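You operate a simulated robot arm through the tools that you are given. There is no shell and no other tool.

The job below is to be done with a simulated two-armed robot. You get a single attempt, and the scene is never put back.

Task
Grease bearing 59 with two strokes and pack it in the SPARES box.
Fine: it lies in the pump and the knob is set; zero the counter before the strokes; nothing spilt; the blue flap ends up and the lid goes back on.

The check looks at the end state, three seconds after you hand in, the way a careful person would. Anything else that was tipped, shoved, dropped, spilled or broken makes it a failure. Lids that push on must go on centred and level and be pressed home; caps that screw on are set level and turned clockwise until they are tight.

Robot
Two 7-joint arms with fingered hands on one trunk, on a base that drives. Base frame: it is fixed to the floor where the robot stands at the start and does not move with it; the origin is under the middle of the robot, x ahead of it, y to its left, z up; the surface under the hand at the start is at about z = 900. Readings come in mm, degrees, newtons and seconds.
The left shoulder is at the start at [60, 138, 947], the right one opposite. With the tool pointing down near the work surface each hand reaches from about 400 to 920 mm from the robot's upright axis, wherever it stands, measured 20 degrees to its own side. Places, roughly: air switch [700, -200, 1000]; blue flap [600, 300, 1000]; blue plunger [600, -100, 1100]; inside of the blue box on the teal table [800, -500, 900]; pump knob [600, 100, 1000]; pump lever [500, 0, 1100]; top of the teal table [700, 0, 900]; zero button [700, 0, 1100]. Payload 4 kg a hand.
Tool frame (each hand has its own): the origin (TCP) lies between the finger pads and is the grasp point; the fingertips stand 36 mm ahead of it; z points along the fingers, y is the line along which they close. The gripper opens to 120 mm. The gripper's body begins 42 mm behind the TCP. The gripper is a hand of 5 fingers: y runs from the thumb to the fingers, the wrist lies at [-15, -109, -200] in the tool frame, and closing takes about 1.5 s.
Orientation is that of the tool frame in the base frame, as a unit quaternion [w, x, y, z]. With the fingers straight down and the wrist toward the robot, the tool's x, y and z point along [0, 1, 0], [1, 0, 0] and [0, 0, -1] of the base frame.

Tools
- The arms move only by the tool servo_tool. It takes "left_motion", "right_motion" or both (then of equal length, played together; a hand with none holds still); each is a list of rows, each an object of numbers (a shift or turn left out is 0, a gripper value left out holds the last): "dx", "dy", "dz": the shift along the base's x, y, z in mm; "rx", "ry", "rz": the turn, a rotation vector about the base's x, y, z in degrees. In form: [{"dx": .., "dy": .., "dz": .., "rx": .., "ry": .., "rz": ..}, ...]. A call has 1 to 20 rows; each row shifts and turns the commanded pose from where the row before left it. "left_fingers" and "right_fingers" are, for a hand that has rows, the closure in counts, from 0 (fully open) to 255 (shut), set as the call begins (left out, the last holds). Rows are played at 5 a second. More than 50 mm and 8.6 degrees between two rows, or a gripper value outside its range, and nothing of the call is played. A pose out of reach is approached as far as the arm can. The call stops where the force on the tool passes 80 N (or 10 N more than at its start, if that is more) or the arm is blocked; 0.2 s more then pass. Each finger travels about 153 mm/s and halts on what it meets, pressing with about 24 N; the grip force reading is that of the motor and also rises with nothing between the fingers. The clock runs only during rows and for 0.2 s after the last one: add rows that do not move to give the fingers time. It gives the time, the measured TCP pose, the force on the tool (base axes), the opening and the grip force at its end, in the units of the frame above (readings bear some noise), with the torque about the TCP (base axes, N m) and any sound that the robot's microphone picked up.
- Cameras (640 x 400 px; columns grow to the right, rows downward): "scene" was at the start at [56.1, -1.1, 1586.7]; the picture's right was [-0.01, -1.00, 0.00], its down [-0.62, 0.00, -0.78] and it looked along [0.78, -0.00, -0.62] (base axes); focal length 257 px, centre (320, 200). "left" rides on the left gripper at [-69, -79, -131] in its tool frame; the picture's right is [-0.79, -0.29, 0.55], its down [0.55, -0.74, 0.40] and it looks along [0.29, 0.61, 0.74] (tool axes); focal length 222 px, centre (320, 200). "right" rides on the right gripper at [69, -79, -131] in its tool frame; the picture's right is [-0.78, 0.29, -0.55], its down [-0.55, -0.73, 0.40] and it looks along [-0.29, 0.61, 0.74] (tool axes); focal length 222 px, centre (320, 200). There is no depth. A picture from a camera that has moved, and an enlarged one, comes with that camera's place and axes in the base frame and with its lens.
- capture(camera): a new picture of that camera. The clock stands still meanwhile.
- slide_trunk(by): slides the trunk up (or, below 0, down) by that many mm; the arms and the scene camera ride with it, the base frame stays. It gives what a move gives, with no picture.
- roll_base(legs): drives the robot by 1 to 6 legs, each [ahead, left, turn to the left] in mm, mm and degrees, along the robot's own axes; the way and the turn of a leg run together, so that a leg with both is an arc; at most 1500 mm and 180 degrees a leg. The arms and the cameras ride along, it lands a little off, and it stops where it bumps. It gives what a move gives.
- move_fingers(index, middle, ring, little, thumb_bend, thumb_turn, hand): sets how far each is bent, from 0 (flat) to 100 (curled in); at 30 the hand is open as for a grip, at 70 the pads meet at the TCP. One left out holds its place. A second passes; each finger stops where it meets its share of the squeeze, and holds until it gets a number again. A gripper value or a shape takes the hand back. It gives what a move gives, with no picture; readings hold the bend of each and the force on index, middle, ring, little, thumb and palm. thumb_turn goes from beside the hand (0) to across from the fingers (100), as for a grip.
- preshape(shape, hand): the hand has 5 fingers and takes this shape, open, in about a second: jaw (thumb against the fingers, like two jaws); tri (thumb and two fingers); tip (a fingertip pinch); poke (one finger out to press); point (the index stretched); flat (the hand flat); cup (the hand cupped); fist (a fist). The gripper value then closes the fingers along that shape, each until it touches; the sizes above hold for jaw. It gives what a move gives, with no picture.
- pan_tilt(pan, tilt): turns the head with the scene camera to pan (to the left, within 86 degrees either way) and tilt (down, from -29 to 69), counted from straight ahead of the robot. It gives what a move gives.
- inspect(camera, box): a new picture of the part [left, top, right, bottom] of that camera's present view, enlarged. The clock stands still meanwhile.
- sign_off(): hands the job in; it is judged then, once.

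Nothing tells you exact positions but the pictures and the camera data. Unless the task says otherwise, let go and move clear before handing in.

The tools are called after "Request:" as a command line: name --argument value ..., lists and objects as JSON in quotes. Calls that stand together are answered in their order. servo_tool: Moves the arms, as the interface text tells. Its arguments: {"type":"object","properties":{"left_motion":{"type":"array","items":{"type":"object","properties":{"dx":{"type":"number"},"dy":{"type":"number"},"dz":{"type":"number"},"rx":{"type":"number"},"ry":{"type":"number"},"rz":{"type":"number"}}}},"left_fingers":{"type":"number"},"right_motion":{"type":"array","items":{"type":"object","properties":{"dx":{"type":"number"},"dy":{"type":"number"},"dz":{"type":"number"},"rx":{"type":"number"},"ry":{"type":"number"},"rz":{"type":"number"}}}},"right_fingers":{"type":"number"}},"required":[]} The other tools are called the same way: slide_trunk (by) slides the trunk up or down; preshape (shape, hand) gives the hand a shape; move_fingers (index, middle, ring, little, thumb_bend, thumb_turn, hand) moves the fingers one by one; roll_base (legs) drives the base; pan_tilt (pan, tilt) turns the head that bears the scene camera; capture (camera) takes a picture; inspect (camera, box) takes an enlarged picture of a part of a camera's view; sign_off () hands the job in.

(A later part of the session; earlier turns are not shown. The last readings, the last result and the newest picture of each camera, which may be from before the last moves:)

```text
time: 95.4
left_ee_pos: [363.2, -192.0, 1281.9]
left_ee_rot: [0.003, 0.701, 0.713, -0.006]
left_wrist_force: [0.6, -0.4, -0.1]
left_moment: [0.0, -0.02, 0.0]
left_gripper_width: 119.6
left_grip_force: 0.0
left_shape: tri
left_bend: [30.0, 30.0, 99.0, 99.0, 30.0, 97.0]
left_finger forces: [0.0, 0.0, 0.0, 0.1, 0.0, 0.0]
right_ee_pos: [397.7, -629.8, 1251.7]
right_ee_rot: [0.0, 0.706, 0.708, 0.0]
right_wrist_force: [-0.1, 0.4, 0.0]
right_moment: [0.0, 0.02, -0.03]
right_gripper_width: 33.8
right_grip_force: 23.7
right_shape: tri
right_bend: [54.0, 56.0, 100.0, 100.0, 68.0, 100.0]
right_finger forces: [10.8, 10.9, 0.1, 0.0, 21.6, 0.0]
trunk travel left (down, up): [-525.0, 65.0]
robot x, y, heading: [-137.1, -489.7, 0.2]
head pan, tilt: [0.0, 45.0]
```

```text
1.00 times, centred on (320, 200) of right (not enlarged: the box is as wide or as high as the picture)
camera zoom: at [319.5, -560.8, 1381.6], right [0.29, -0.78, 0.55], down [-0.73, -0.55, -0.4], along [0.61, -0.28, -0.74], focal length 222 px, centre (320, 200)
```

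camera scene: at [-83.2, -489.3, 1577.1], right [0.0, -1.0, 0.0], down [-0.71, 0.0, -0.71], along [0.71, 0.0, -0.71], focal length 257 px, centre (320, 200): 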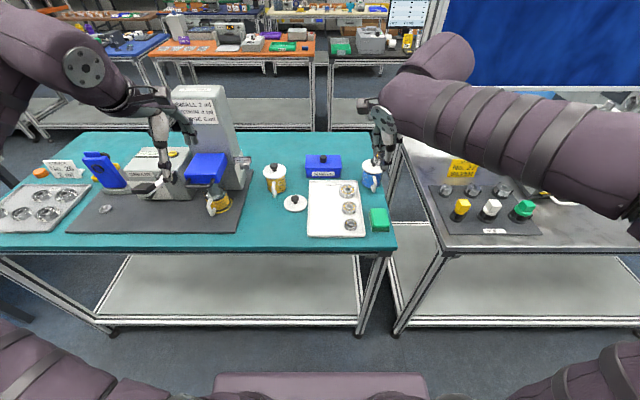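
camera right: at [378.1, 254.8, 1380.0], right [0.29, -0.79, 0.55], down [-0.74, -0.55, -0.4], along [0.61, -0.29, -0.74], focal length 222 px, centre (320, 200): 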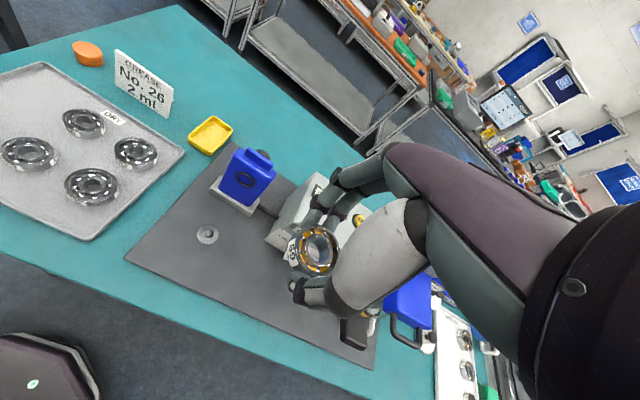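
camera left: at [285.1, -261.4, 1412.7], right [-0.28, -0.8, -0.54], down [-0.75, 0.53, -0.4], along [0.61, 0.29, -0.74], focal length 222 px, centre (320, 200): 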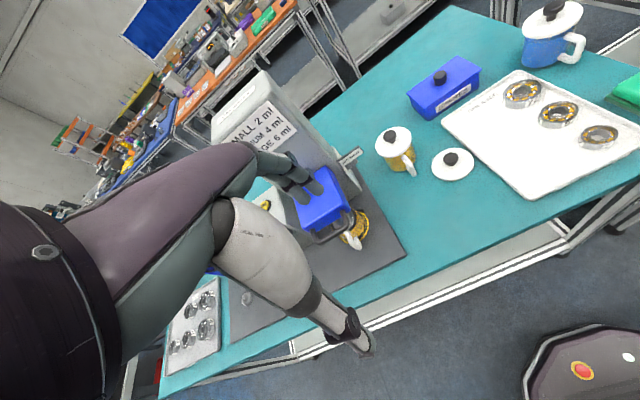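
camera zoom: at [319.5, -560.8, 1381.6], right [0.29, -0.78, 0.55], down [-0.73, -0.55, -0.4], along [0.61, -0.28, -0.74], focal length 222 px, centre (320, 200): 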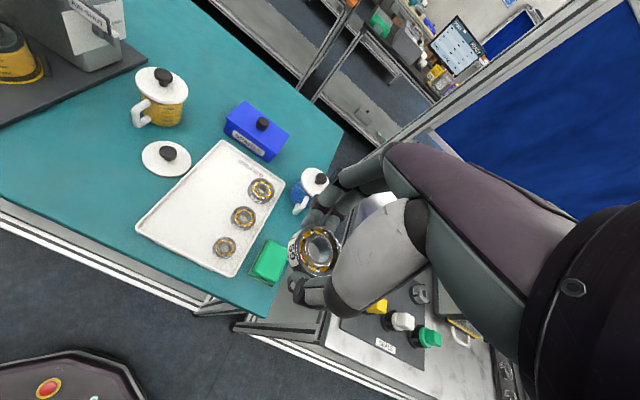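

The box is straight ahead, its lid centred near [754, -502] with a cylinder knob up to about z 980. I'll drive ahead, move the right hand (with the bearing) aside, and take the lid off with the left hand.

Request:
servo_tool --right_motion '[{"dy": -35}, {"dy": -35}, {"dy": -35}, {"dy": -35}]'

Request:
roll_base --legs '[[125, 0, 0]]'

Request:
preshape --shape "jaw" --hand "left"

Request:
servo_tool --left_motion '[{"dy": -40}, {"dy": -40}, {"dy": -40}, {"dy": -40}]'

Request:
capture --camera "scene"

```text
time: 96.4
left_ee_pos: [363.0, -193.1, 1282.3]
left_ee_rot: [0.003, 0.702, 0.713, -0.005]
left_wrist_force: [-0.1, -0.2, -0.3]
left_moment: [0.03, -0.03, 0.02]
left_gripper_width: 119.9
left_grip_force: 0.0
left_shape: tri
left_bend: [30.0, 30.0, 99.0, 99.0, 30.0, 97.0]
left_finger forces: [0.0, 0.1, 0.0, 0.0, 0.1, 0.0]
right_ee_pos: [397.8, -770.4, 1251.0]
right_ee_rot: [0.0, 0.706, 0.708, 0.001]
right_wrist_force: [-0.3, -0.1, -0.5]
right_moment: [0.04, 0.0, 0.03]
right_gripper_width: 33.6
right_grip_force: 23.8
right_shape: tri
right_bend: [54.0, 56.0, 100.0, 100.0, 68.0, 100.0]
right_finger forces: [10.9, 10.9, 0.0, 0.0, 21.5, 0.1]
trunk travel left (down, up): [-525.0, 65.0]
robot x, y, heading: [-137.7, -490.5, 0.7]
head pan, tilt: [0.0, 45.0]
```

```text
time: 97.6
left_ee_pos: [490.0, -189.9, 1279.6]
left_ee_rot: [0.003, 0.7, 0.714, -0.007]
left_wrist_force: [1.1, -1.0, 0.2]
left_moment: [-0.06, 0.03, -0.01]
left_gripper_width: 120.0
left_grip_force: 0.0
left_shape: tri
left_bend: [30.0, 30.0, 99.0, 99.0, 30.0, 97.0]
left_finger forces: [0.0, 0.0, 0.1, 0.0, 0.1, 0.0]
right_ee_pos: [527.0, -766.4, 1250.7]
right_ee_rot: [-0.001, 0.705, 0.709, -0.001]
right_wrist_force: [0.0, 0.0, -0.8]
right_moment: [0.0, 0.01, 0.0]
right_gripper_width: 34.0
right_grip_force: 23.6
right_shape: tri
right_bend: [54.0, 56.0, 100.0, 100.0, 68.0, 100.0]
right_finger forces: [10.9, 11.1, 0.0, 0.0, 21.5, 0.0]
trunk travel left (down, up): [-525.0, 65.0]
robot x, y, heading: [-5.6, -487.9, 0.4]
head pan, tilt: [0.0, 45.0]
```

```text
time: 98.5
left_ee_pos: [489.1, -190.1, 1281.3]
left_ee_rot: [0.004, 0.701, 0.713, -0.005]
left_wrist_force: [-0.3, -0.8, 0.0]
left_moment: [0.01, -0.02, 0.03]
left_gripper_width: 120.0
left_grip_force: 0.1
left_shape: jaw
left_bend: [30.0, 30.0, 30.0, 30.0, 30.0, 97.0]
left_finger forces: [0.0, 0.0, 0.0, 0.0, 0.1, 0.1]
right_ee_pos: [525.7, -767.1, 1251.3]
right_ee_rot: [0.0, 0.705, 0.709, 0.0]
right_wrist_force: [-0.4, 0.3, -0.4]
right_moment: [0.03, 0.02, -0.01]
right_gripper_width: 34.0
right_grip_force: 24.1
right_shape: tri
right_bend: [54.0, 56.0, 100.0, 100.0, 68.0, 100.0]
right_finger forces: [10.9, 11.0, 0.0, 0.0, 21.4, 0.0]
trunk travel left (down, up): [-525.0, 65.0]
robot x, y, heading: [-9.3, -491.8, 0.4]
head pan, tilt: [0.0, 45.0]
```

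```text
time: 99.5
left_ee_pos: [490.7, -352.0, 1280.1]
left_ee_rot: [0.002, 0.7, 0.714, -0.005]
left_wrist_force: [-0.3, -0.5, -0.1]
left_moment: [0.01, 0.02, 0.04]
left_gripper_width: 120.1
left_grip_force: 0.1
left_shape: jaw
left_bend: [30.0, 30.0, 30.0, 30.0, 30.0, 97.0]
left_finger forces: [0.0, 0.0, 0.1, 0.0, 0.0, 0.0]
right_ee_pos: [524.6, -767.0, 1250.9]
right_ee_rot: [0.0, 0.705, 0.709, 0.001]
right_wrist_force: [0.0, 0.2, -0.1]
right_moment: [0.01, -0.02, 0.01]
right_gripper_width: 33.8
right_grip_force: 23.7
right_shape: tri
right_bend: [54.0, 56.0, 100.0, 100.0, 68.0, 100.0]
right_finger forces: [11.0, 11.0, 0.0, 0.0, 21.6, 0.1]
trunk travel left (down, up): [-525.0, 65.0]
robot x, y, heading: [-16.3, -492.4, 0.0]
head pan, tilt: [0.0, 45.0]
```

```text
taken
camera scene: at [42.6, -489.9, 1577.0], right [0.01, -1.0, 0.0], down [-0.71, 0.0, -0.71], along [0.71, 0.0, -0.71], focal length 257 px, centre (320, 200)
```

scene: 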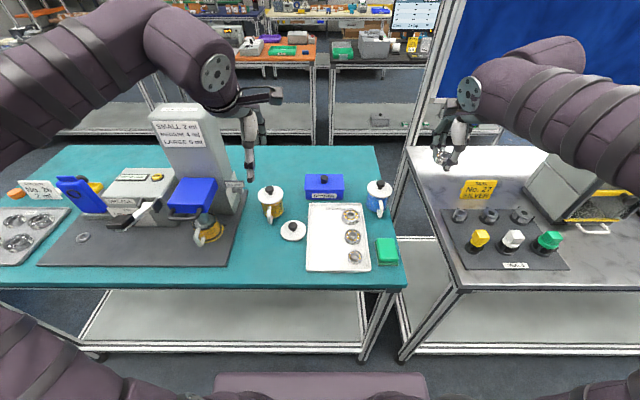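

Request:
servo_tool --left_motion '[{"dx": 36, "dy": -21, "dz": -20}, {"dx": 36, "dy": -21, "dz": -20}, {"dx": 36, "dy": -21, "dz": -20}, {"dx": 36, "dy": -21, "dz": -20}, {"dx": 36, "dy": -22, "dz": -20}, {"dx": 36, "dy": -22, "dz": -20}, {"dx": 36, "dy": -22, "dz": -20}]'

Request:
capture --camera "left"

Request:
capture --camera "scene"

```text
time: 101.1
left_ee_pos: [518.2, -366.3, 1265.7]
left_ee_rot: [0.004, 0.7, 0.714, -0.005]
left_wrist_force: [-0.2, -0.2, -0.4]
left_moment: [0.0, 0.01, -0.03]
left_gripper_width: 120.1
left_grip_force: 0.0
left_shape: jaw
left_bend: [30.0, 30.0, 30.0, 30.0, 30.0, 97.0]
left_finger forces: [0.1, 0.0, 0.0, 0.0, 0.0, 0.0]
left hand out of reach, approached as far as the arm can: row 1, 2, 3, 4, 5, 6, 7
right_ee_pos: [524.7, -767.4, 1251.5]
right_ee_rot: [-0.001, 0.705, 0.709, 0.0]
right_wrist_force: [-0.6, 0.2, -1.0]
right_moment: [0.0, 0.02, 0.02]
right_gripper_width: 34.0
right_grip_force: 24.4
right_shape: tri
right_bend: [54.0, 56.0, 100.0, 100.0, 68.0, 100.0]
right_finger forces: [10.9, 10.9, 0.0, 0.0, 21.4, 0.1]
trunk travel left (down, up): [-525.0, 65.0]
robot x, y, heading: [-10.3, -485.9, 0.2]
head pan, tilt: [0.0, 45.0]
```

```text
taken
camera left: at [439.6, -435.1, 1398.1], right [-0.28, -0.8, -0.54], down [-0.75, 0.53, -0.4], along [0.6, 0.29, -0.74], focal length 222 px, centre (320, 200)
```

left: 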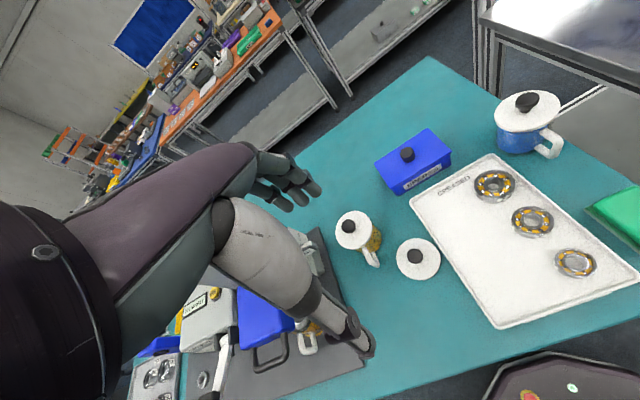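

```text
taken
camera scene: at [42.7, -488.8, 1577.1], right [0.01, -1.0, 0.0], down [-0.71, 0.0, -0.71], along [0.71, 0.0, -0.71], focal length 257 px, centre (320, 200)
```

scene: 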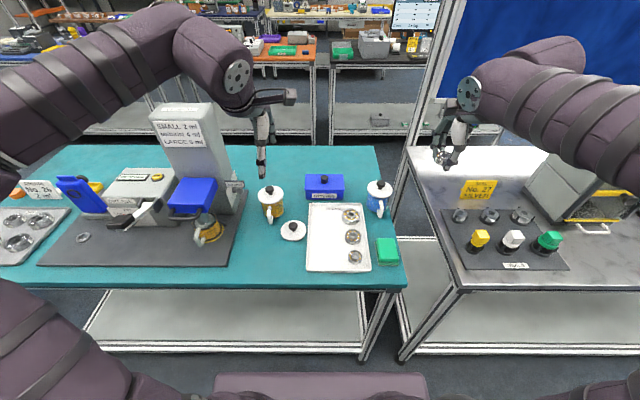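

The left arm can't extend in this posture, so I'll do it all with the right hand: set the bearing down briefly on the empty side of the GREASED tray, take the lid off, then pack. First I pull the left hand back and shift the base left a little.

Request:
servo_tool --left_motion '[{"dx": -25, "dy": 40}, {"dx": -25, "dy": 40}, {"dx": -25, "dy": 40}, {"dx": -25, "dy": 40}]' --right_motion '[{}, {}, {}, {}]'

Request:
roll_base --legs '[[0, 140, 0]]'

Request:
servo_tool --right_motion '[{"dx": 8, "dy": 25}, {"dx": 8, "dy": 25}, {"dx": 8, "dy": 25}, {"dx": 8, "dy": 25}, {"dx": 8, "dy": 25}]'

Request:
capture --camera "scene"

Request:
capture --camera "right"

```text
time: 102.1
left_ee_pos: [415.6, -206.3, 1267.3]
left_ee_rot: [0.002, 0.7, 0.714, -0.004]
left_wrist_force: [0.1, -0.1, -0.1]
left_moment: [-0.01, -0.04, -0.05]
left_gripper_width: 120.1
left_grip_force: 0.0
left_shape: jaw
left_bend: [30.0, 30.0, 30.0, 30.0, 30.0, 97.0]
left_finger forces: [0.0, 0.0, 0.0, 0.0, 0.1, 0.1]
right_ee_pos: [524.9, -766.5, 1252.0]
right_ee_rot: [0.0, 0.705, 0.709, 0.0]
right_wrist_force: [0.1, 0.5, -0.4]
right_moment: [0.0, -0.01, 0.0]
right_gripper_width: 33.8
right_grip_force: 23.9
right_shape: tri
right_bend: [54.0, 56.0, 100.0, 100.0, 68.0, 100.0]
right_finger forces: [10.8, 11.0, 0.0, 0.0, 21.5, 0.0]
trunk travel left (down, up): [-525.0, 65.0]
robot x, y, heading: [-10.0, -487.0, 0.1]
head pan, tilt: [0.0, 45.0]
```

```text
time: 103.5
left_ee_pos: [415.6, -64.5, 1265.6]
left_ee_rot: [0.003, 0.701, 0.713, -0.006]
left_wrist_force: [0.1, 0.3, 0.4]
left_moment: [-0.05, -0.04, 0.0]
left_gripper_width: 120.1
left_grip_force: 0.0
left_shape: jaw
left_bend: [30.0, 30.0, 30.0, 30.0, 30.0, 97.0]
left_finger forces: [0.0, 0.0, 0.0, 0.0, 0.1, 0.0]
right_ee_pos: [523.9, -624.0, 1251.8]
right_ee_rot: [0.001, 0.705, 0.71, 0.0]
right_wrist_force: [0.0, 1.8, -0.5]
right_moment: [-0.03, 0.02, 0.0]
right_gripper_width: 33.8
right_grip_force: 23.9
right_shape: tri
right_bend: [54.0, 56.0, 100.0, 100.0, 68.0, 100.0]
right_finger forces: [10.9, 11.0, 0.1, 0.1, 21.5, 0.0]
trunk travel left (down, up): [-525.0, 65.0]
robot x, y, heading: [-7.5, -346.1, 0.4]
head pan, tilt: [0.0, 45.0]
```

```text
time: 104.7
left_ee_pos: [415.3, -66.2, 1267.3]
left_ee_rot: [0.003, 0.7, 0.714, -0.006]
left_wrist_force: [-0.5, -0.3, 0.1]
left_moment: [-0.03, -0.01, 0.0]
left_gripper_width: 120.1
left_grip_force: 0.1
left_shape: jaw
left_bend: [30.0, 30.0, 30.0, 30.0, 30.0, 97.0]
left_finger forces: [0.1, 0.1, 0.1, 0.0, 0.0, 0.0]
right_ee_pos: [565.7, -499.5, 1251.7]
right_ee_rot: [0.0, 0.704, 0.71, 0.0]
right_wrist_force: [0.2, 0.7, -1.1]
right_moment: [-0.01, -0.01, 0.02]
right_gripper_width: 33.7
right_grip_force: 24.4
right_shape: tri
right_bend: [54.0, 56.0, 100.0, 100.0, 68.0, 100.0]
right_finger forces: [10.9, 11.0, 0.0, 0.0, 21.7, 0.1]
trunk travel left (down, up): [-525.0, 65.0]
robot x, y, heading: [-8.8, -343.9, 0.4]
head pan, tilt: [0.0, 45.0]
```

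```text
taken
camera scene: at [42.2, -347.3, 1577.1], right [0.01, -1.0, 0.0], down [-0.71, 0.0, -0.71], along [0.71, 0.0, -0.71], focal length 257 px, centre (320, 200)
```

scene: 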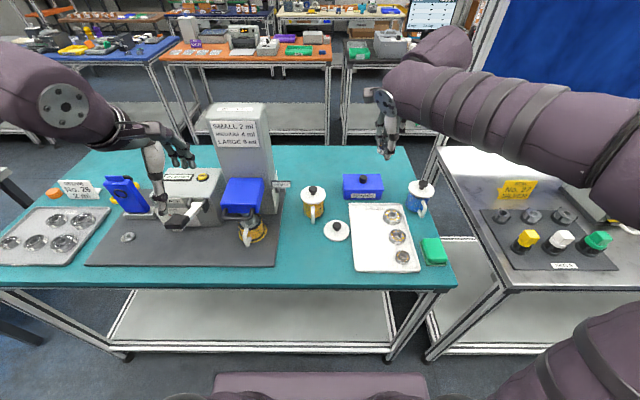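

```text
taken
camera right: at [485.9, -431.6, 1381.2], right [0.3, -0.78, 0.55], down [-0.73, -0.55, -0.4], along [0.61, -0.28, -0.74], focal length 222 px, centre (320, 200)
```

right: 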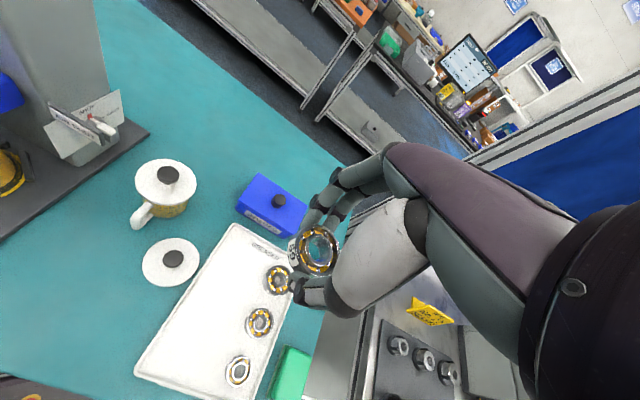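

Request:
servo_tool --right_motion '[{"dz": -45}, {"dz": -45}, {"dz": -45}, {"dz": -45}, {"dz": -45}, {"dz": -40}]'

Request:
capture --camera "right"

Request:
inspect --camera "scene" --box '[320, 170, 460, 280]'

```text
time: 106.1
left_ee_pos: [416.0, -66.6, 1267.4]
left_ee_rot: [0.003, 0.7, 0.714, -0.005]
left_wrist_force: [0.3, -0.1, -0.6]
left_moment: [0.02, 0.03, 0.0]
left_gripper_width: 120.0
left_grip_force: 0.0
left_shape: jaw
left_bend: [30.0, 30.0, 30.0, 30.0, 30.0, 97.0]
left_finger forces: [0.0, 0.1, 0.1, 0.0, 0.1, 0.1]
right_ee_pos: [567.9, -500.5, 987.7]
right_ee_rot: [-0.002, 0.706, 0.709, 0.0]
right_wrist_force: [0.3, 0.1, -1.2]
right_moment: [-0.04, 0.05, -0.02]
right_gripper_width: 33.4
right_grip_force: 24.4
right_shape: tri
right_bend: [54.0, 56.0, 100.0, 100.0, 68.0, 100.0]
right_finger forces: [10.9, 11.0, 0.1, 0.1, 21.3, 0.0]
trunk travel left (down, up): [-525.0, 65.0]
robot x, y, heading: [-9.4, -347.4, 0.7]
head pan, tilt: [0.0, 45.0]
```

```text
taken
camera right: at [487.7, -433.2, 1118.1], right [0.3, -0.78, 0.54], down [-0.73, -0.55, -0.4], along [0.61, -0.28, -0.74], focal length 222 px, centre (320, 200)
```

right: 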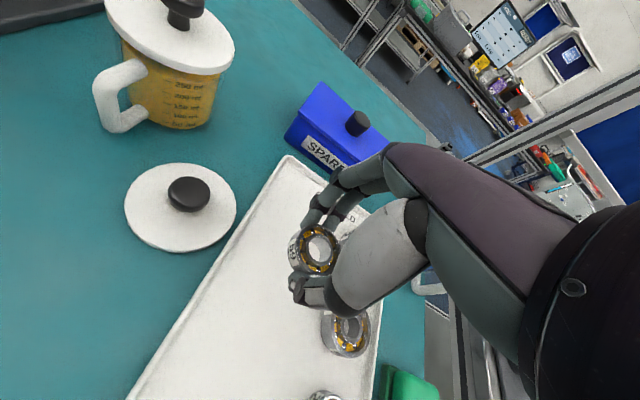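

```text
3.64 times, centred on (390, 225) of scene
camera zoom: at [42.6, -348.6, 1577.1], right [0.01, -1.0, 0.0], down [-0.71, 0.0, -0.71], along [0.71, 0.0, -0.71], focal length 934 px, centre (66, 109)
```

zoom: 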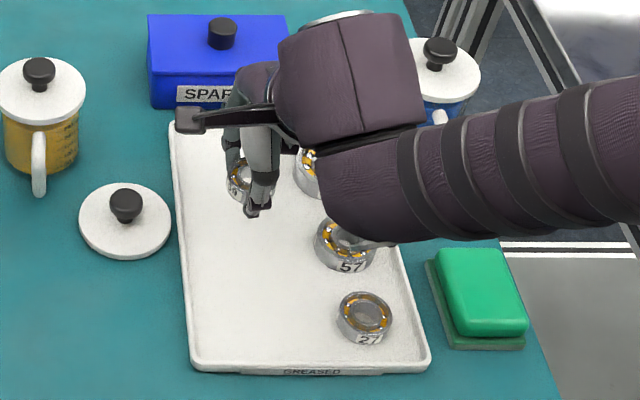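

Request:
servo_tool --right_motion '[{"dz": -15}, {"dz": -12}, {"dz": -4}, {"dz": -2}, {"dz": -2}]'

Request:
inspect --camera "right" --box '[220, 150, 420, 350]'

```text
time: 107.3
left_ee_pos: [414.8, -67.1, 1267.7]
left_ee_rot: [0.004, 0.701, 0.714, -0.005]
left_wrist_force: [0.1, 0.5, -1.7]
left_moment: [-0.03, 0.0, 0.01]
left_gripper_width: 119.8
left_grip_force: 0.1
left_shape: jaw
left_bend: [30.0, 30.0, 30.0, 30.0, 30.0, 97.0]
left_finger forces: [0.1, 0.1, 0.0, 0.0, 0.1, 0.0]
right_ee_pos: [565.0, -501.3, 952.7]
right_ee_rot: [0.0, 0.705, 0.709, 0.0]
right_wrist_force: [0.7, 0.6, -0.7]
right_moment: [0.03, -0.05, -0.01]
right_gripper_width: 33.5
right_grip_force: 24.2
right_shape: tri
right_bend: [54.0, 56.0, 100.0, 100.0, 68.0, 100.0]
right_finger forces: [10.9, 11.1, 0.0, 0.0, 21.2, 0.0]
trunk travel left (down, up): [-525.0, 65.0]
robot x, y, heading: [-8.1, -347.0, 0.1]
head pan, tilt: [0.0, 45.0]
```

```text
2.00 times, centred on (320, 250) of right
camera zoom: at [486.0, -432.2, 1082.1], right [0.3, -0.78, 0.55], down [-0.73, -0.55, -0.4], along [0.61, -0.28, -0.74], focal length 444 px, centre (320, 100)
```

zoom: 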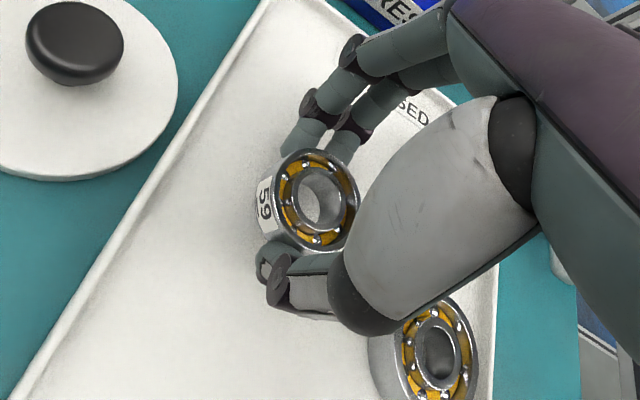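

Request:
servo_tool --right_motion '[{"dz": -2}, {"dz": -2}]'

Request:
servo_tool --right_motion '[{"dz": -1.5}, {}]'

```text
time: 107.9
left_ee_pos: [415.7, -67.7, 1266.3]
left_ee_rot: [0.003, 0.7, 0.714, -0.005]
left_wrist_force: [0.3, -0.2, 0.7]
left_moment: [0.0, 0.01, 0.02]
left_gripper_width: 119.9
left_grip_force: 0.1
left_shape: jaw
left_bend: [30.0, 30.0, 30.0, 30.0, 30.0, 97.0]
left_finger forces: [0.0, 0.1, 0.1, 0.0, 0.0, 0.1]
right_ee_pos: [564.4, -500.3, 949.1]
right_ee_rot: [0.0, 0.705, 0.709, 0.0]
right_wrist_force: [-0.3, -0.4, -1.3]
right_moment: [-0.03, 0.01, 0.03]
right_gripper_width: 33.6
right_grip_force: 24.0
right_shape: tri
right_bend: [54.0, 56.0, 100.0, 100.0, 68.0, 100.0]
right_finger forces: [10.9, 11.0, 0.1, 0.0, 21.3, 0.0]
trunk travel left (down, up): [-525.0, 65.0]
robot x, y, heading: [-9.2, -345.6, 0.5]
head pan, tilt: [0.0, 45.0]
```

```text
time: 108.5
left_ee_pos: [415.0, -65.6, 1266.3]
left_ee_rot: [0.003, 0.701, 0.713, -0.006]
left_wrist_force: [-0.4, -0.5, 1.0]
left_moment: [-0.01, 0.01, 0.0]
left_gripper_width: 120.0
left_grip_force: 0.2
left_shape: jaw
left_bend: [30.0, 30.0, 30.0, 30.0, 30.0, 97.0]
left_finger forces: [0.0, 0.0, 0.0, 0.0, 0.0, 0.1]
right_ee_pos: [564.3, -500.1, 946.7]
right_ee_rot: [0.0, 0.705, 0.709, 0.0]
right_wrist_force: [-0.1, 0.4, -1.3]
right_moment: [-0.02, 0.02, -0.03]
right_gripper_width: 33.5
right_grip_force: 24.2
right_shape: tri
right_bend: [54.0, 56.0, 100.0, 100.0, 68.0, 100.0]
right_finger forces: [10.9, 11.0, 0.0, 0.0, 21.2, 0.0]
trunk travel left (down, up): [-525.0, 65.0]
robot x, y, heading: [-9.5, -349.7, 0.4]
head pan, tilt: [0.0, 45.0]
```

Request:
servo_tool --right_motion '[{"dz": -1.5}, {}]'

Request:
servo_tool --right_motion '[{"dz": -1.5}, {}]'

Request:
inspect --camera "scene" --box '[360, 190, 430, 250]'

```text
time: 109.1
left_ee_pos: [415.8, -66.0, 1267.2]
left_ee_rot: [0.002, 0.7, 0.714, -0.005]
left_wrist_force: [0.2, -0.9, -0.1]
left_moment: [-0.02, -0.01, -0.03]
left_gripper_width: 120.3
left_grip_force: 0.0
left_shape: jaw
left_bend: [30.0, 30.0, 30.0, 30.0, 30.0, 97.0]
left_finger forces: [0.0, 0.0, 0.1, 0.0, 0.1, 0.1]
right_ee_pos: [564.7, -500.1, 945.4]
right_ee_rot: [-0.001, 0.705, 0.71, 0.0]
right_wrist_force: [0.3, 1.0, -0.3]
right_moment: [0.0, -0.01, 0.0]
right_gripper_width: 33.7
right_grip_force: 24.2
right_shape: tri
right_bend: [54.0, 56.0, 100.0, 100.0, 68.0, 100.0]
right_finger forces: [10.8, 11.0, 0.0, 0.1, 21.3, 0.0]
trunk travel left (down, up): [-525.0, 65.0]
robot x, y, heading: [-12.9, -348.9, 0.3]
head pan, tilt: [0.0, 45.0]
```

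```text
time: 109.7
left_ee_pos: [414.6, -65.9, 1266.8]
left_ee_rot: [0.002, 0.7, 0.714, -0.005]
left_wrist_force: [-0.9, -0.3, -0.2]
left_moment: [0.02, 0.0, 0.01]
left_gripper_width: 120.0
left_grip_force: 0.1
left_shape: jaw
left_bend: [30.0, 30.0, 30.0, 30.0, 30.0, 97.0]
left_finger forces: [0.0, 0.0, 0.0, 0.1, 0.0, 0.0]
right_ee_pos: [564.9, -501.3, 943.2]
right_ee_rot: [0.0, 0.704, 0.71, 0.0]
right_wrist_force: [-0.2, 0.9, -1.0]
right_moment: [0.02, 0.04, 0.01]
right_gripper_width: 33.9
right_grip_force: 24.0
right_shape: tri
right_bend: [54.0, 56.0, 100.0, 100.0, 68.0, 100.0]
right_finger forces: [10.9, 11.0, 0.0, 0.0, 21.3, 0.0]
trunk travel left (down, up): [-525.0, 65.0]
robot x, y, heading: [-6.6, -345.4, 0.0]
head pan, tilt: [0.0, 45.0]
```

```text
6.67 times, centred on (395, 220) of scene
camera zoom: at [41.8, -347.9, 1577.1], right [0.01, -1.0, 0.0], down [-0.71, 0.0, -0.71], along [0.71, 0.0, -0.71], focal length 1713 px, centre (-180, 67)
```

zoom: 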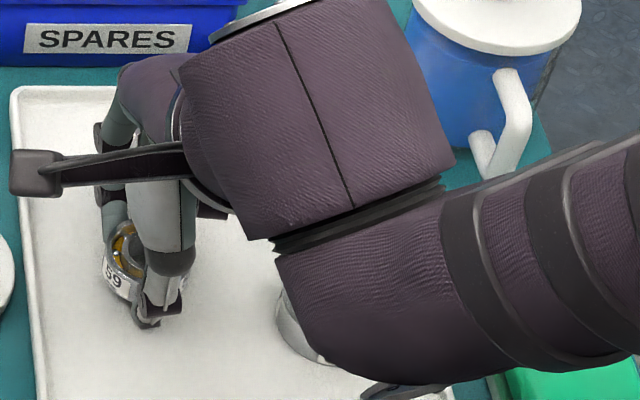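

Request:
servo_tool --right_motion '[{"dz": -1.5}, {}]'

Request:
inspect --camera "right" --box '[240, 190, 360, 310]'

```text
time: 110.3
left_ee_pos: [413.8, -65.5, 1267.1]
left_ee_rot: [0.004, 0.7, 0.714, -0.005]
left_wrist_force: [0.5, -0.1, 0.5]
left_moment: [0.02, 0.01, 0.01]
left_gripper_width: 119.9
left_grip_force: 0.0
left_shape: jaw
left_bend: [30.0, 30.0, 30.0, 30.0, 30.0, 97.0]
left_finger forces: [0.1, 0.0, 0.0, 0.1, 0.0, 0.0]
right_ee_pos: [563.6, -499.6, 942.7]
right_ee_rot: [0.001, 0.704, 0.71, 0.0]
right_wrist_force: [0.4, 0.5, 1.6]
right_moment: [0.02, 0.03, 0.0]
right_gripper_width: 33.7
right_grip_force: 23.9
right_shape: tri
right_bend: [54.0, 56.0, 100.0, 100.0, 68.0, 100.0]
right_finger forces: [11.3, 11.4, 0.1, 0.0, 24.7, 0.1]
trunk travel left (down, up): [-525.0, 65.0]
robot x, y, heading: [-13.6, -346.7, 0.3]
head pan, tilt: [0.0, 45.0]
```

```text
3.33 times, centred on (300, 250) of right
camera zoom: at [484.9, -431.6, 1071.7], right [0.3, -0.78, 0.55], down [-0.73, -0.55, -0.4], along [0.61, -0.28, -0.74], focal length 740 px, centre (387, 33)
```

zoom: 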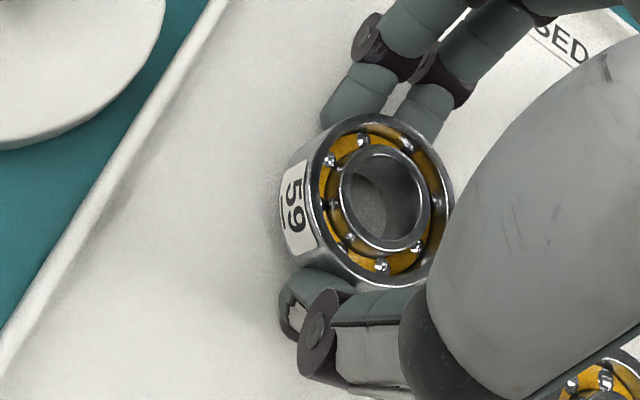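

Contact with the tray. I'll release gently and rise.

Request:
servo_tool --right_motion '[{}, {}, {}, {}]' --right_fingers 110

Request:
inspect --camera "right" --box '[240, 190, 360, 310]'

```text
time: 111.3
left_ee_pos: [414.4, -65.8, 1265.9]
left_ee_rot: [0.003, 0.701, 0.714, -0.005]
left_wrist_force: [0.7, 0.7, -0.3]
left_moment: [-0.02, 0.02, -0.01]
left_gripper_width: 120.1
left_grip_force: 0.0
left_shape: jaw
left_bend: [30.0, 30.0, 30.0, 30.0, 30.0, 97.0]
left_finger forces: [0.0, 0.0, 0.0, 0.0, 0.0, 0.0]
right_ee_pos: [565.2, -499.4, 942.4]
right_ee_rot: [0.001, 0.705, 0.709, -0.001]
right_wrist_force: [-1.3, -0.5, 2.7]
right_moment: [0.01, -0.09, -0.01]
right_gripper_width: 67.2
right_grip_force: 0.0
right_shape: tri
right_bend: [40.0, 43.0, 99.0, 99.0, 50.0, 100.0]
right_finger forces: [1.9, 0.7, 0.1, 0.0, 0.1, 0.0]
trunk travel left (down, up): [-525.0, 65.0]
robot x, y, heading: [-11.4, -347.3, 0.4]
head pan, tilt: [0.0, 45.0]
```

```text
3.33 times, centred on (300, 250) of right
camera zoom: at [484.6, -431.5, 1071.6], right [0.3, -0.78, 0.55], down [-0.73, -0.55, -0.4], along [0.61, -0.28, -0.74], focal length 740 px, centre (387, 33)
```

zoom: 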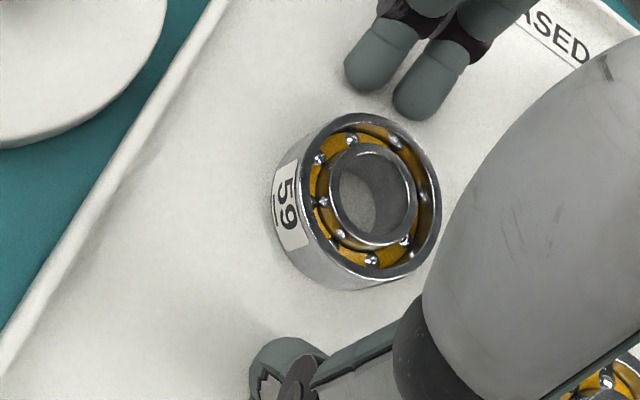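

The bearing rests flat on the tray. Now I rise and move over to the box lid.

Request:
servo_tool --right_motion '[{"dz": 4}, {"dz": 20}, {"dz": 40}, {"dz": 45}, {"dz": 40}]'

Request:
servo_tool --right_motion '[{"dx": 40}, {"dx": 40}, {"dx": 40}, {"dx": 40}, {"dx": 25}]' --right_fingers 0

Request:
capture --camera "right"

Request:
capture --camera "scene"

```text
time: 112.5
left_ee_pos: [413.2, -66.3, 1267.2]
left_ee_rot: [0.003, 0.701, 0.713, -0.006]
left_wrist_force: [0.5, 0.8, -0.2]
left_moment: [0.01, -0.02, -0.03]
left_gripper_width: 120.3
left_grip_force: 0.0
left_shape: jaw
left_bend: [30.0, 30.0, 30.0, 30.0, 30.0, 97.0]
left_finger forces: [0.0, 0.0, 0.0, 0.1, 0.0, 0.0]
right_ee_pos: [563.1, -498.9, 1091.2]
right_ee_rot: [-0.001, 0.704, 0.71, 0.0]
right_wrist_force: [-0.3, 0.6, 0.3]
right_moment: [0.02, -0.04, -0.02]
right_gripper_width: 68.0
right_grip_force: 0.1
right_shape: tri
right_bend: [39.0, 43.0, 99.0, 99.0, 50.0, 100.0]
right_finger forces: [0.0, 0.1, 0.1, 0.0, 0.0, 0.1]
trunk travel left (down, up): [-525.0, 65.0]
robot x, y, heading: [-11.9, -348.2, 0.5]
head pan, tilt: [0.0, 45.0]
```

```text
time: 113.7
left_ee_pos: [415.9, -65.9, 1266.6]
left_ee_rot: [0.003, 0.7, 0.714, -0.005]
left_wrist_force: [-0.3, -0.3, 0.7]
left_moment: [0.0, 0.0, 0.02]
left_gripper_width: 119.9
left_grip_force: 0.1
left_shape: jaw
left_bend: [30.0, 30.0, 30.0, 30.0, 30.0, 97.0]
left_finger forces: [0.1, 0.0, 0.0, 0.0, 0.1, 0.0]
right_ee_pos: [750.6, -499.0, 1091.2]
right_ee_rot: [0.0, 0.705, 0.71, 0.001]
right_wrist_force: [-0.2, 0.4, -0.1]
right_moment: [0.0, 0.01, -0.01]
right_gripper_width: 119.5
right_grip_force: 0.0
right_shape: tri
right_bend: [30.0, 30.0, 99.0, 99.0, 30.0, 97.0]
right_finger forces: [0.1, 0.1, 0.0, 0.0, 0.1, 0.0]
trunk travel left (down, up): [-525.0, 65.0]
robot x, y, heading: [-9.8, -348.8, 0.2]
head pan, tilt: [0.0, 45.0]
```

```text
taken
camera right: at [671.1, -431.0, 1220.0], right [0.3, -0.78, 0.55], down [-0.73, -0.55, -0.4], along [0.61, -0.28, -0.74], focal length 222 px, centre (320, 200)
```

right: 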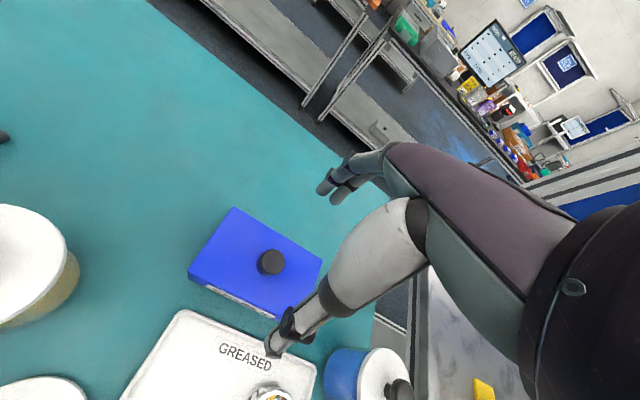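

```text
taken
camera scene: at [42.3, -347.8, 1577.1], right [0.01, -1.0, 0.0], down [-0.71, 0.0, -0.71], along [0.71, 0.0, -0.71], focal length 257 px, centre (320, 200)
```

scene: 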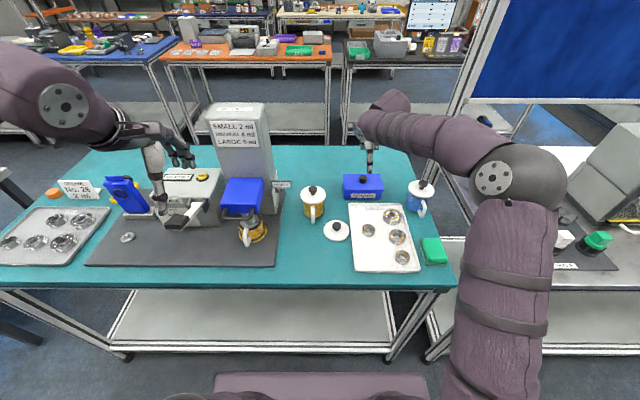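

Request:
servo_tool --right_motion '[{"dx": 5, "dz": -30}, {"dy": 1, "dz": -30}]'

Request:
inspect --camera "right" --box '[180, 150, 400, 370]'

Request:
inspect --camera "scene" --box '[330, 140, 400, 210]'

```text
time: 114.3
left_ee_pos: [415.7, -66.0, 1266.6]
left_ee_rot: [0.003, 0.7, 0.714, -0.006]
left_wrist_force: [0.3, -1.3, 0.1]
left_moment: [0.0, -0.03, 0.0]
left_gripper_width: 119.9
left_grip_force: 0.1
left_shape: jaw
left_bend: [30.0, 30.0, 30.0, 30.0, 30.0, 97.0]
left_finger forces: [0.1, 0.1, 0.1, 0.1, 0.1, 0.1]
right_ee_pos: [755.3, -499.2, 1030.8]
right_ee_rot: [0.0, 0.705, 0.71, 0.0]
right_wrist_force: [-0.3, 0.7, -1.2]
right_moment: [-0.02, -0.01, -0.02]
right_gripper_width: 119.9
right_grip_force: 0.1
right_shape: tri
right_bend: [30.0, 30.0, 99.0, 99.0, 30.0, 97.0]
right_finger forces: [0.1, 0.0, 0.0, 0.0, 0.0, 0.0]
trunk travel left (down, up): [-525.0, 65.0]
robot x, y, heading: [-7.1, -346.9, 0.3]
head pan, tilt: [0.0, 45.0]
```

```text
1.82 times, centred on (290, 260) of right
camera zoom: at [676.2, -431.4, 1160.3], right [0.3, -0.78, 0.55], down [-0.73, -0.55, -0.4], along [0.61, -0.28, -0.74], focal length 404 px, centre (374, 91)
```

zoom: 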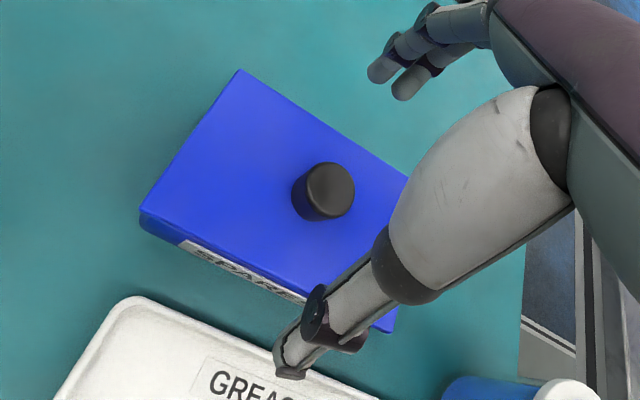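

```text
5.71 times, centred on (365, 175) of scene
camera zoom: at [41.9, -347.9, 1577.1], right [0.01, -1.0, 0.0], down [-0.71, 0.0, -0.71], along [0.71, 0.0, -0.71], focal length 1468 px, centre (63, 343)
```

zoom: 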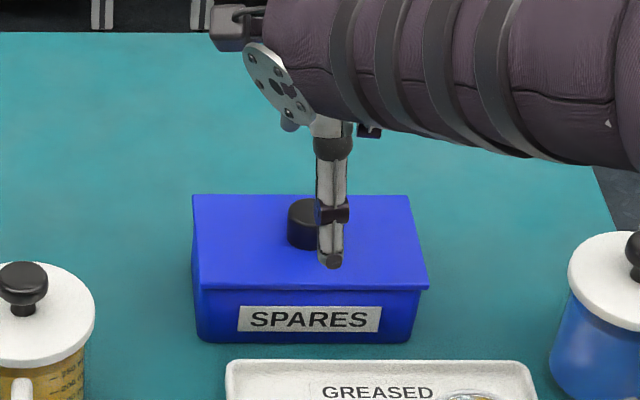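

Request:
servo_tool --right_motion '[{"dx": 1, "dz": -12}, {"dz": -10}]'

Request:
inspect --camera "right" --box '[180, 150, 400, 370]'

Request:
inspect --camera "scene" --box '[330, 140, 400, 210]'

```text
time: 114.9
left_ee_pos: [415.6, -65.6, 1267.2]
left_ee_rot: [0.004, 0.701, 0.714, -0.005]
left_wrist_force: [0.1, -0.3, -0.1]
left_moment: [0.0, 0.02, -0.02]
left_gripper_width: 120.0
left_grip_force: 0.0
left_shape: jaw
left_bend: [30.0, 30.0, 30.0, 30.0, 30.0, 97.0]
left_finger forces: [0.0, 0.1, 0.1, 0.0, 0.0, 0.1]
right_ee_pos: [756.8, -499.1, 1007.2]
right_ee_rot: [0.001, 0.705, 0.709, 0.0]
right_wrist_force: [-0.6, 0.6, 0.0]
right_moment: [0.0, -0.03, -0.02]
right_gripper_width: 119.9
right_grip_force: 0.0
right_shape: tri
right_bend: [30.0, 30.0, 99.0, 99.0, 30.0, 97.0]
right_finger forces: [0.0, 0.1, 0.0, 0.0, 0.0, 0.0]
trunk travel left (down, up): [-525.0, 65.0]
robot x, y, heading: [-11.5, -349.3, 0.7]
head pan, tilt: [0.0, 45.0]
```

```text
1.82 times, centred on (290, 260) of right
camera zoom: at [677.1, -431.2, 1138.0], right [0.3, -0.78, 0.55], down [-0.73, -0.55, -0.4], along [0.61, -0.28, -0.74], focal length 404 px, centre (374, 91)
```

zoom: 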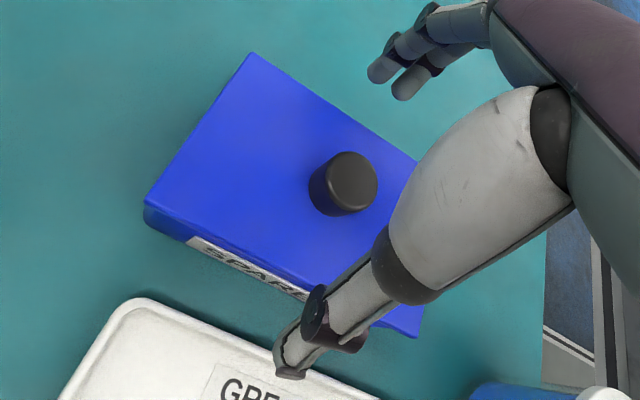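

```text
5.71 times, centred on (365, 175) of scene
camera zoom: at [41.8, -347.9, 1577.1], right [0.01, -1.0, 0.0], down [-0.71, 0.0, -0.71], along [0.71, 0.0, -0.71], focal length 1468 px, centre (63, 343)
```

zoom: 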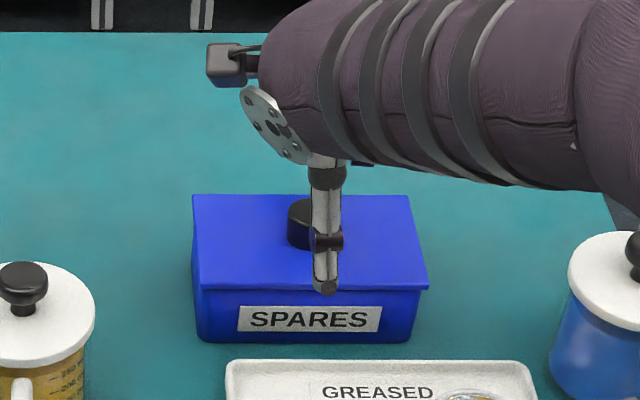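

Request:
servo_tool --right_motion '[{}, {}, {}, {}]' --right_fingers 135

Request:
inspect --camera "right" --box '[200, 150, 400, 350]'

Request:
inspect --camera "scene" --box '[330, 140, 400, 210]'

```text
time: 115.9
left_ee_pos: [415.3, -65.8, 1266.3]
left_ee_rot: [0.003, 0.7, 0.714, -0.005]
left_wrist_force: [-0.6, -0.5, -0.3]
left_moment: [-0.02, 0.0, 0.03]
left_gripper_width: 120.0
left_grip_force: 0.1
left_shape: jaw
left_bend: [30.0, 30.0, 30.0, 30.0, 30.0, 97.0]
left_finger forces: [0.1, 0.0, 0.0, 0.0, 0.1, 0.0]
right_ee_pos: [755.4, -499.7, 1008.6]
right_ee_rot: [0.0, 0.704, 0.71, 0.0]
right_wrist_force: [-0.3, 1.0, 0.0]
right_moment: [0.01, 0.01, -0.02]
right_gripper_width: 57.1
right_grip_force: 0.1
right_shape: tri
right_bend: [43.0, 47.0, 99.0, 99.0, 59.0, 100.0]
right_finger forces: [0.0, 0.0, 0.0, 0.0, 0.0, 0.0]
trunk travel left (down, up): [-525.0, 65.0]
robot x, y, heading: [-13.9, -349.8, 0.8]
head pan, tilt: [0.0, 45.0]
```

```text
2.00 times, centred on (300, 250) of right
camera zoom: at [677.1, -431.1, 1138.1], right [0.3, -0.78, 0.55], down [-0.73, -0.55, -0.4], along [0.61, -0.28, -0.74], focal length 444 px, centre (360, 100)
```

zoom: 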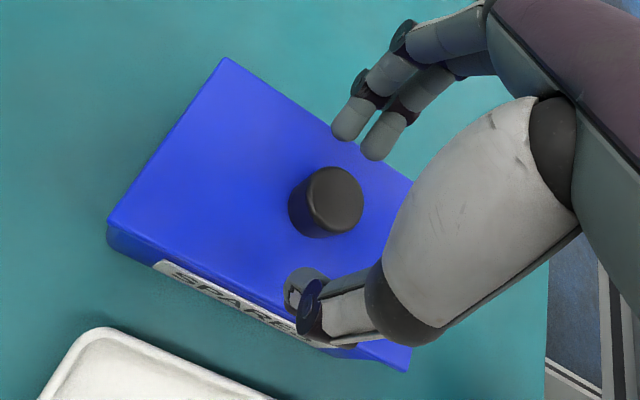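

```text
5.71 times, centred on (365, 175) of scene
camera zoom: at [41.8, -347.9, 1577.1], right [0.01, -1.0, 0.0], down [-0.71, 0.0, -0.71], along [0.71, 0.0, -0.71], focal length 1468 px, centre (63, 343)
```

zoom: 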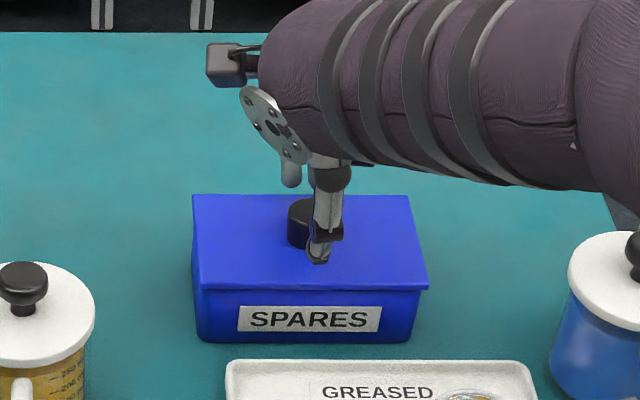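

Request:
servo_tool --right_motion '[{"dy": 2, "dz": -5}, {"dz": -4}, {}]'

Request:
servo_tool --right_motion '[{"dz": -3}, {}]'

Request:
servo_tool --right_motion '[{"dz": -2}, {}]'

Request:
inspect --camera "right" --box '[200, 150, 400, 350]'

Request:
inspect --camera "scene" --box '[330, 140, 400, 210]'

```text
time: 116.7
left_ee_pos: [415.5, -67.1, 1267.0]
left_ee_rot: [0.004, 0.7, 0.714, -0.005]
left_wrist_force: [-0.7, -0.2, -0.6]
left_moment: [-0.01, 0.0, -0.02]
left_gripper_width: 119.8
left_grip_force: 0.0
left_shape: jaw
left_bend: [30.0, 30.0, 30.0, 30.0, 30.0, 97.0]
left_finger forces: [0.0, 0.0, 0.0, 0.1, 0.0, 0.1]
right_ee_pos: [755.8, -496.9, 999.5]
right_ee_rot: [0.0, 0.705, 0.71, 0.0]
right_wrist_force: [0.6, 0.2, -0.4]
right_moment: [0.0, -0.02, 0.0]
right_gripper_width: 56.8
right_grip_force: 0.0
right_shape: tri
right_bend: [43.0, 47.0, 99.0, 99.0, 59.0, 100.0]
right_finger forces: [0.0, 0.1, 0.1, 0.0, 0.1, 0.0]
trunk travel left (down, up): [-525.0, 65.0]
robot x, y, heading: [-11.4, -349.4, 0.4]
head pan, tilt: [0.0, 45.0]
```

```text
time: 117.3
left_ee_pos: [414.4, -67.5, 1267.6]
left_ee_rot: [0.003, 0.7, 0.714, -0.006]
left_wrist_force: [-0.1, -0.7, -0.9]
left_moment: [0.0, -0.02, 0.01]
left_gripper_width: 120.1
left_grip_force: 0.0
left_shape: jaw
left_bend: [30.0, 30.0, 30.0, 30.0, 30.0, 97.0]
left_finger forces: [0.0, 0.0, 0.0, 0.1, 0.0, 0.0]
right_ee_pos: [756.2, -497.1, 997.1]
right_ee_rot: [0.0, 0.705, 0.71, 0.0]
right_wrist_force: [0.8, -0.2, -0.4]
right_moment: [0.01, 0.0, -0.03]
right_gripper_width: 56.9
right_grip_force: 0.0
right_shape: tri
right_bend: [43.0, 47.0, 99.0, 99.0, 59.0, 100.0]
right_finger forces: [0.1, 0.0, 0.0, 0.1, 0.0, 0.0]
trunk travel left (down, up): [-525.0, 65.0]
robot x, y, heading: [-8.3, -345.1, 0.2]
head pan, tilt: [0.0, 45.0]
```

```text
time: 117.9
left_ee_pos: [414.9, -65.8, 1266.9]
left_ee_rot: [0.003, 0.7, 0.714, -0.006]
left_wrist_force: [-0.5, -0.2, 0.1]
left_moment: [-0.05, -0.03, 0.0]
left_gripper_width: 120.0
left_grip_force: 0.0
left_shape: jaw
left_bend: [30.0, 30.0, 30.0, 30.0, 30.0, 97.0]
left_finger forces: [0.0, 0.0, 0.0, 0.0, 0.0, 0.0]
right_ee_pos: [756.2, -496.8, 995.0]
right_ee_rot: [0.0, 0.705, 0.709, 0.0]
right_wrist_force: [0.5, 0.6, -0.6]
right_moment: [-0.01, 0.04, 0.03]
right_gripper_width: 56.5
right_grip_force: 0.0
right_shape: tri
right_bend: [43.0, 47.0, 99.0, 99.0, 59.0, 100.0]
right_finger forces: [0.1, 0.0, 0.0, 0.0, 0.0, 0.0]
trunk travel left (down, up): [-525.0, 65.0]
robot x, y, heading: [-11.9, -348.3, 0.5]
head pan, tilt: [0.0, 45.0]
```

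```text
2.00 times, centred on (300, 250) of right
camera zoom: at [677.0, -428.8, 1124.4], right [0.3, -0.78, 0.55], down [-0.73, -0.55, -0.4], along [0.61, -0.28, -0.74], focal length 444 px, centre (360, 100)
```

zoom: 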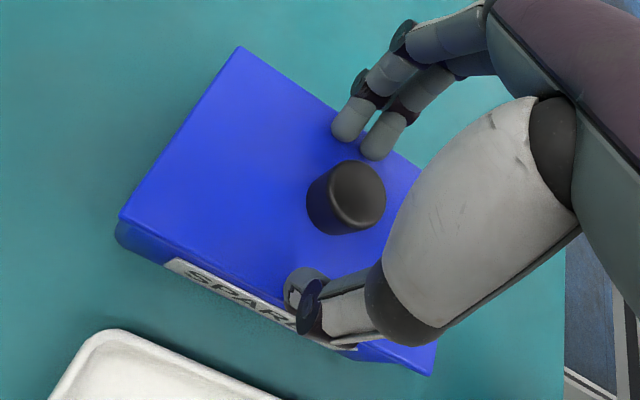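

```text
5.71 times, centred on (365, 175) of scene
camera zoom: at [41.8, -347.9, 1577.1], right [0.01, -1.0, 0.0], down [-0.71, 0.0, -0.71], along [0.71, 0.0, -0.71], focal length 1468 px, centre (63, 343)
```

zoom: 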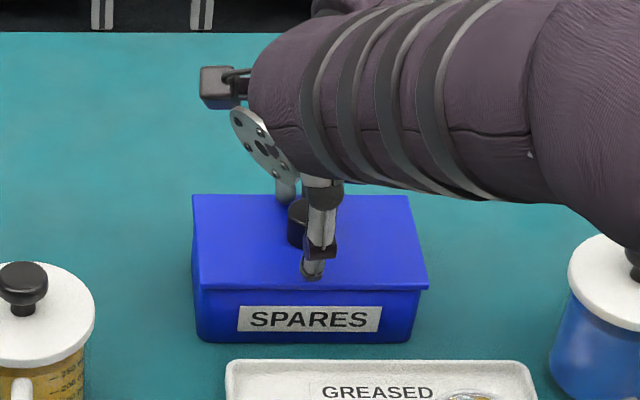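

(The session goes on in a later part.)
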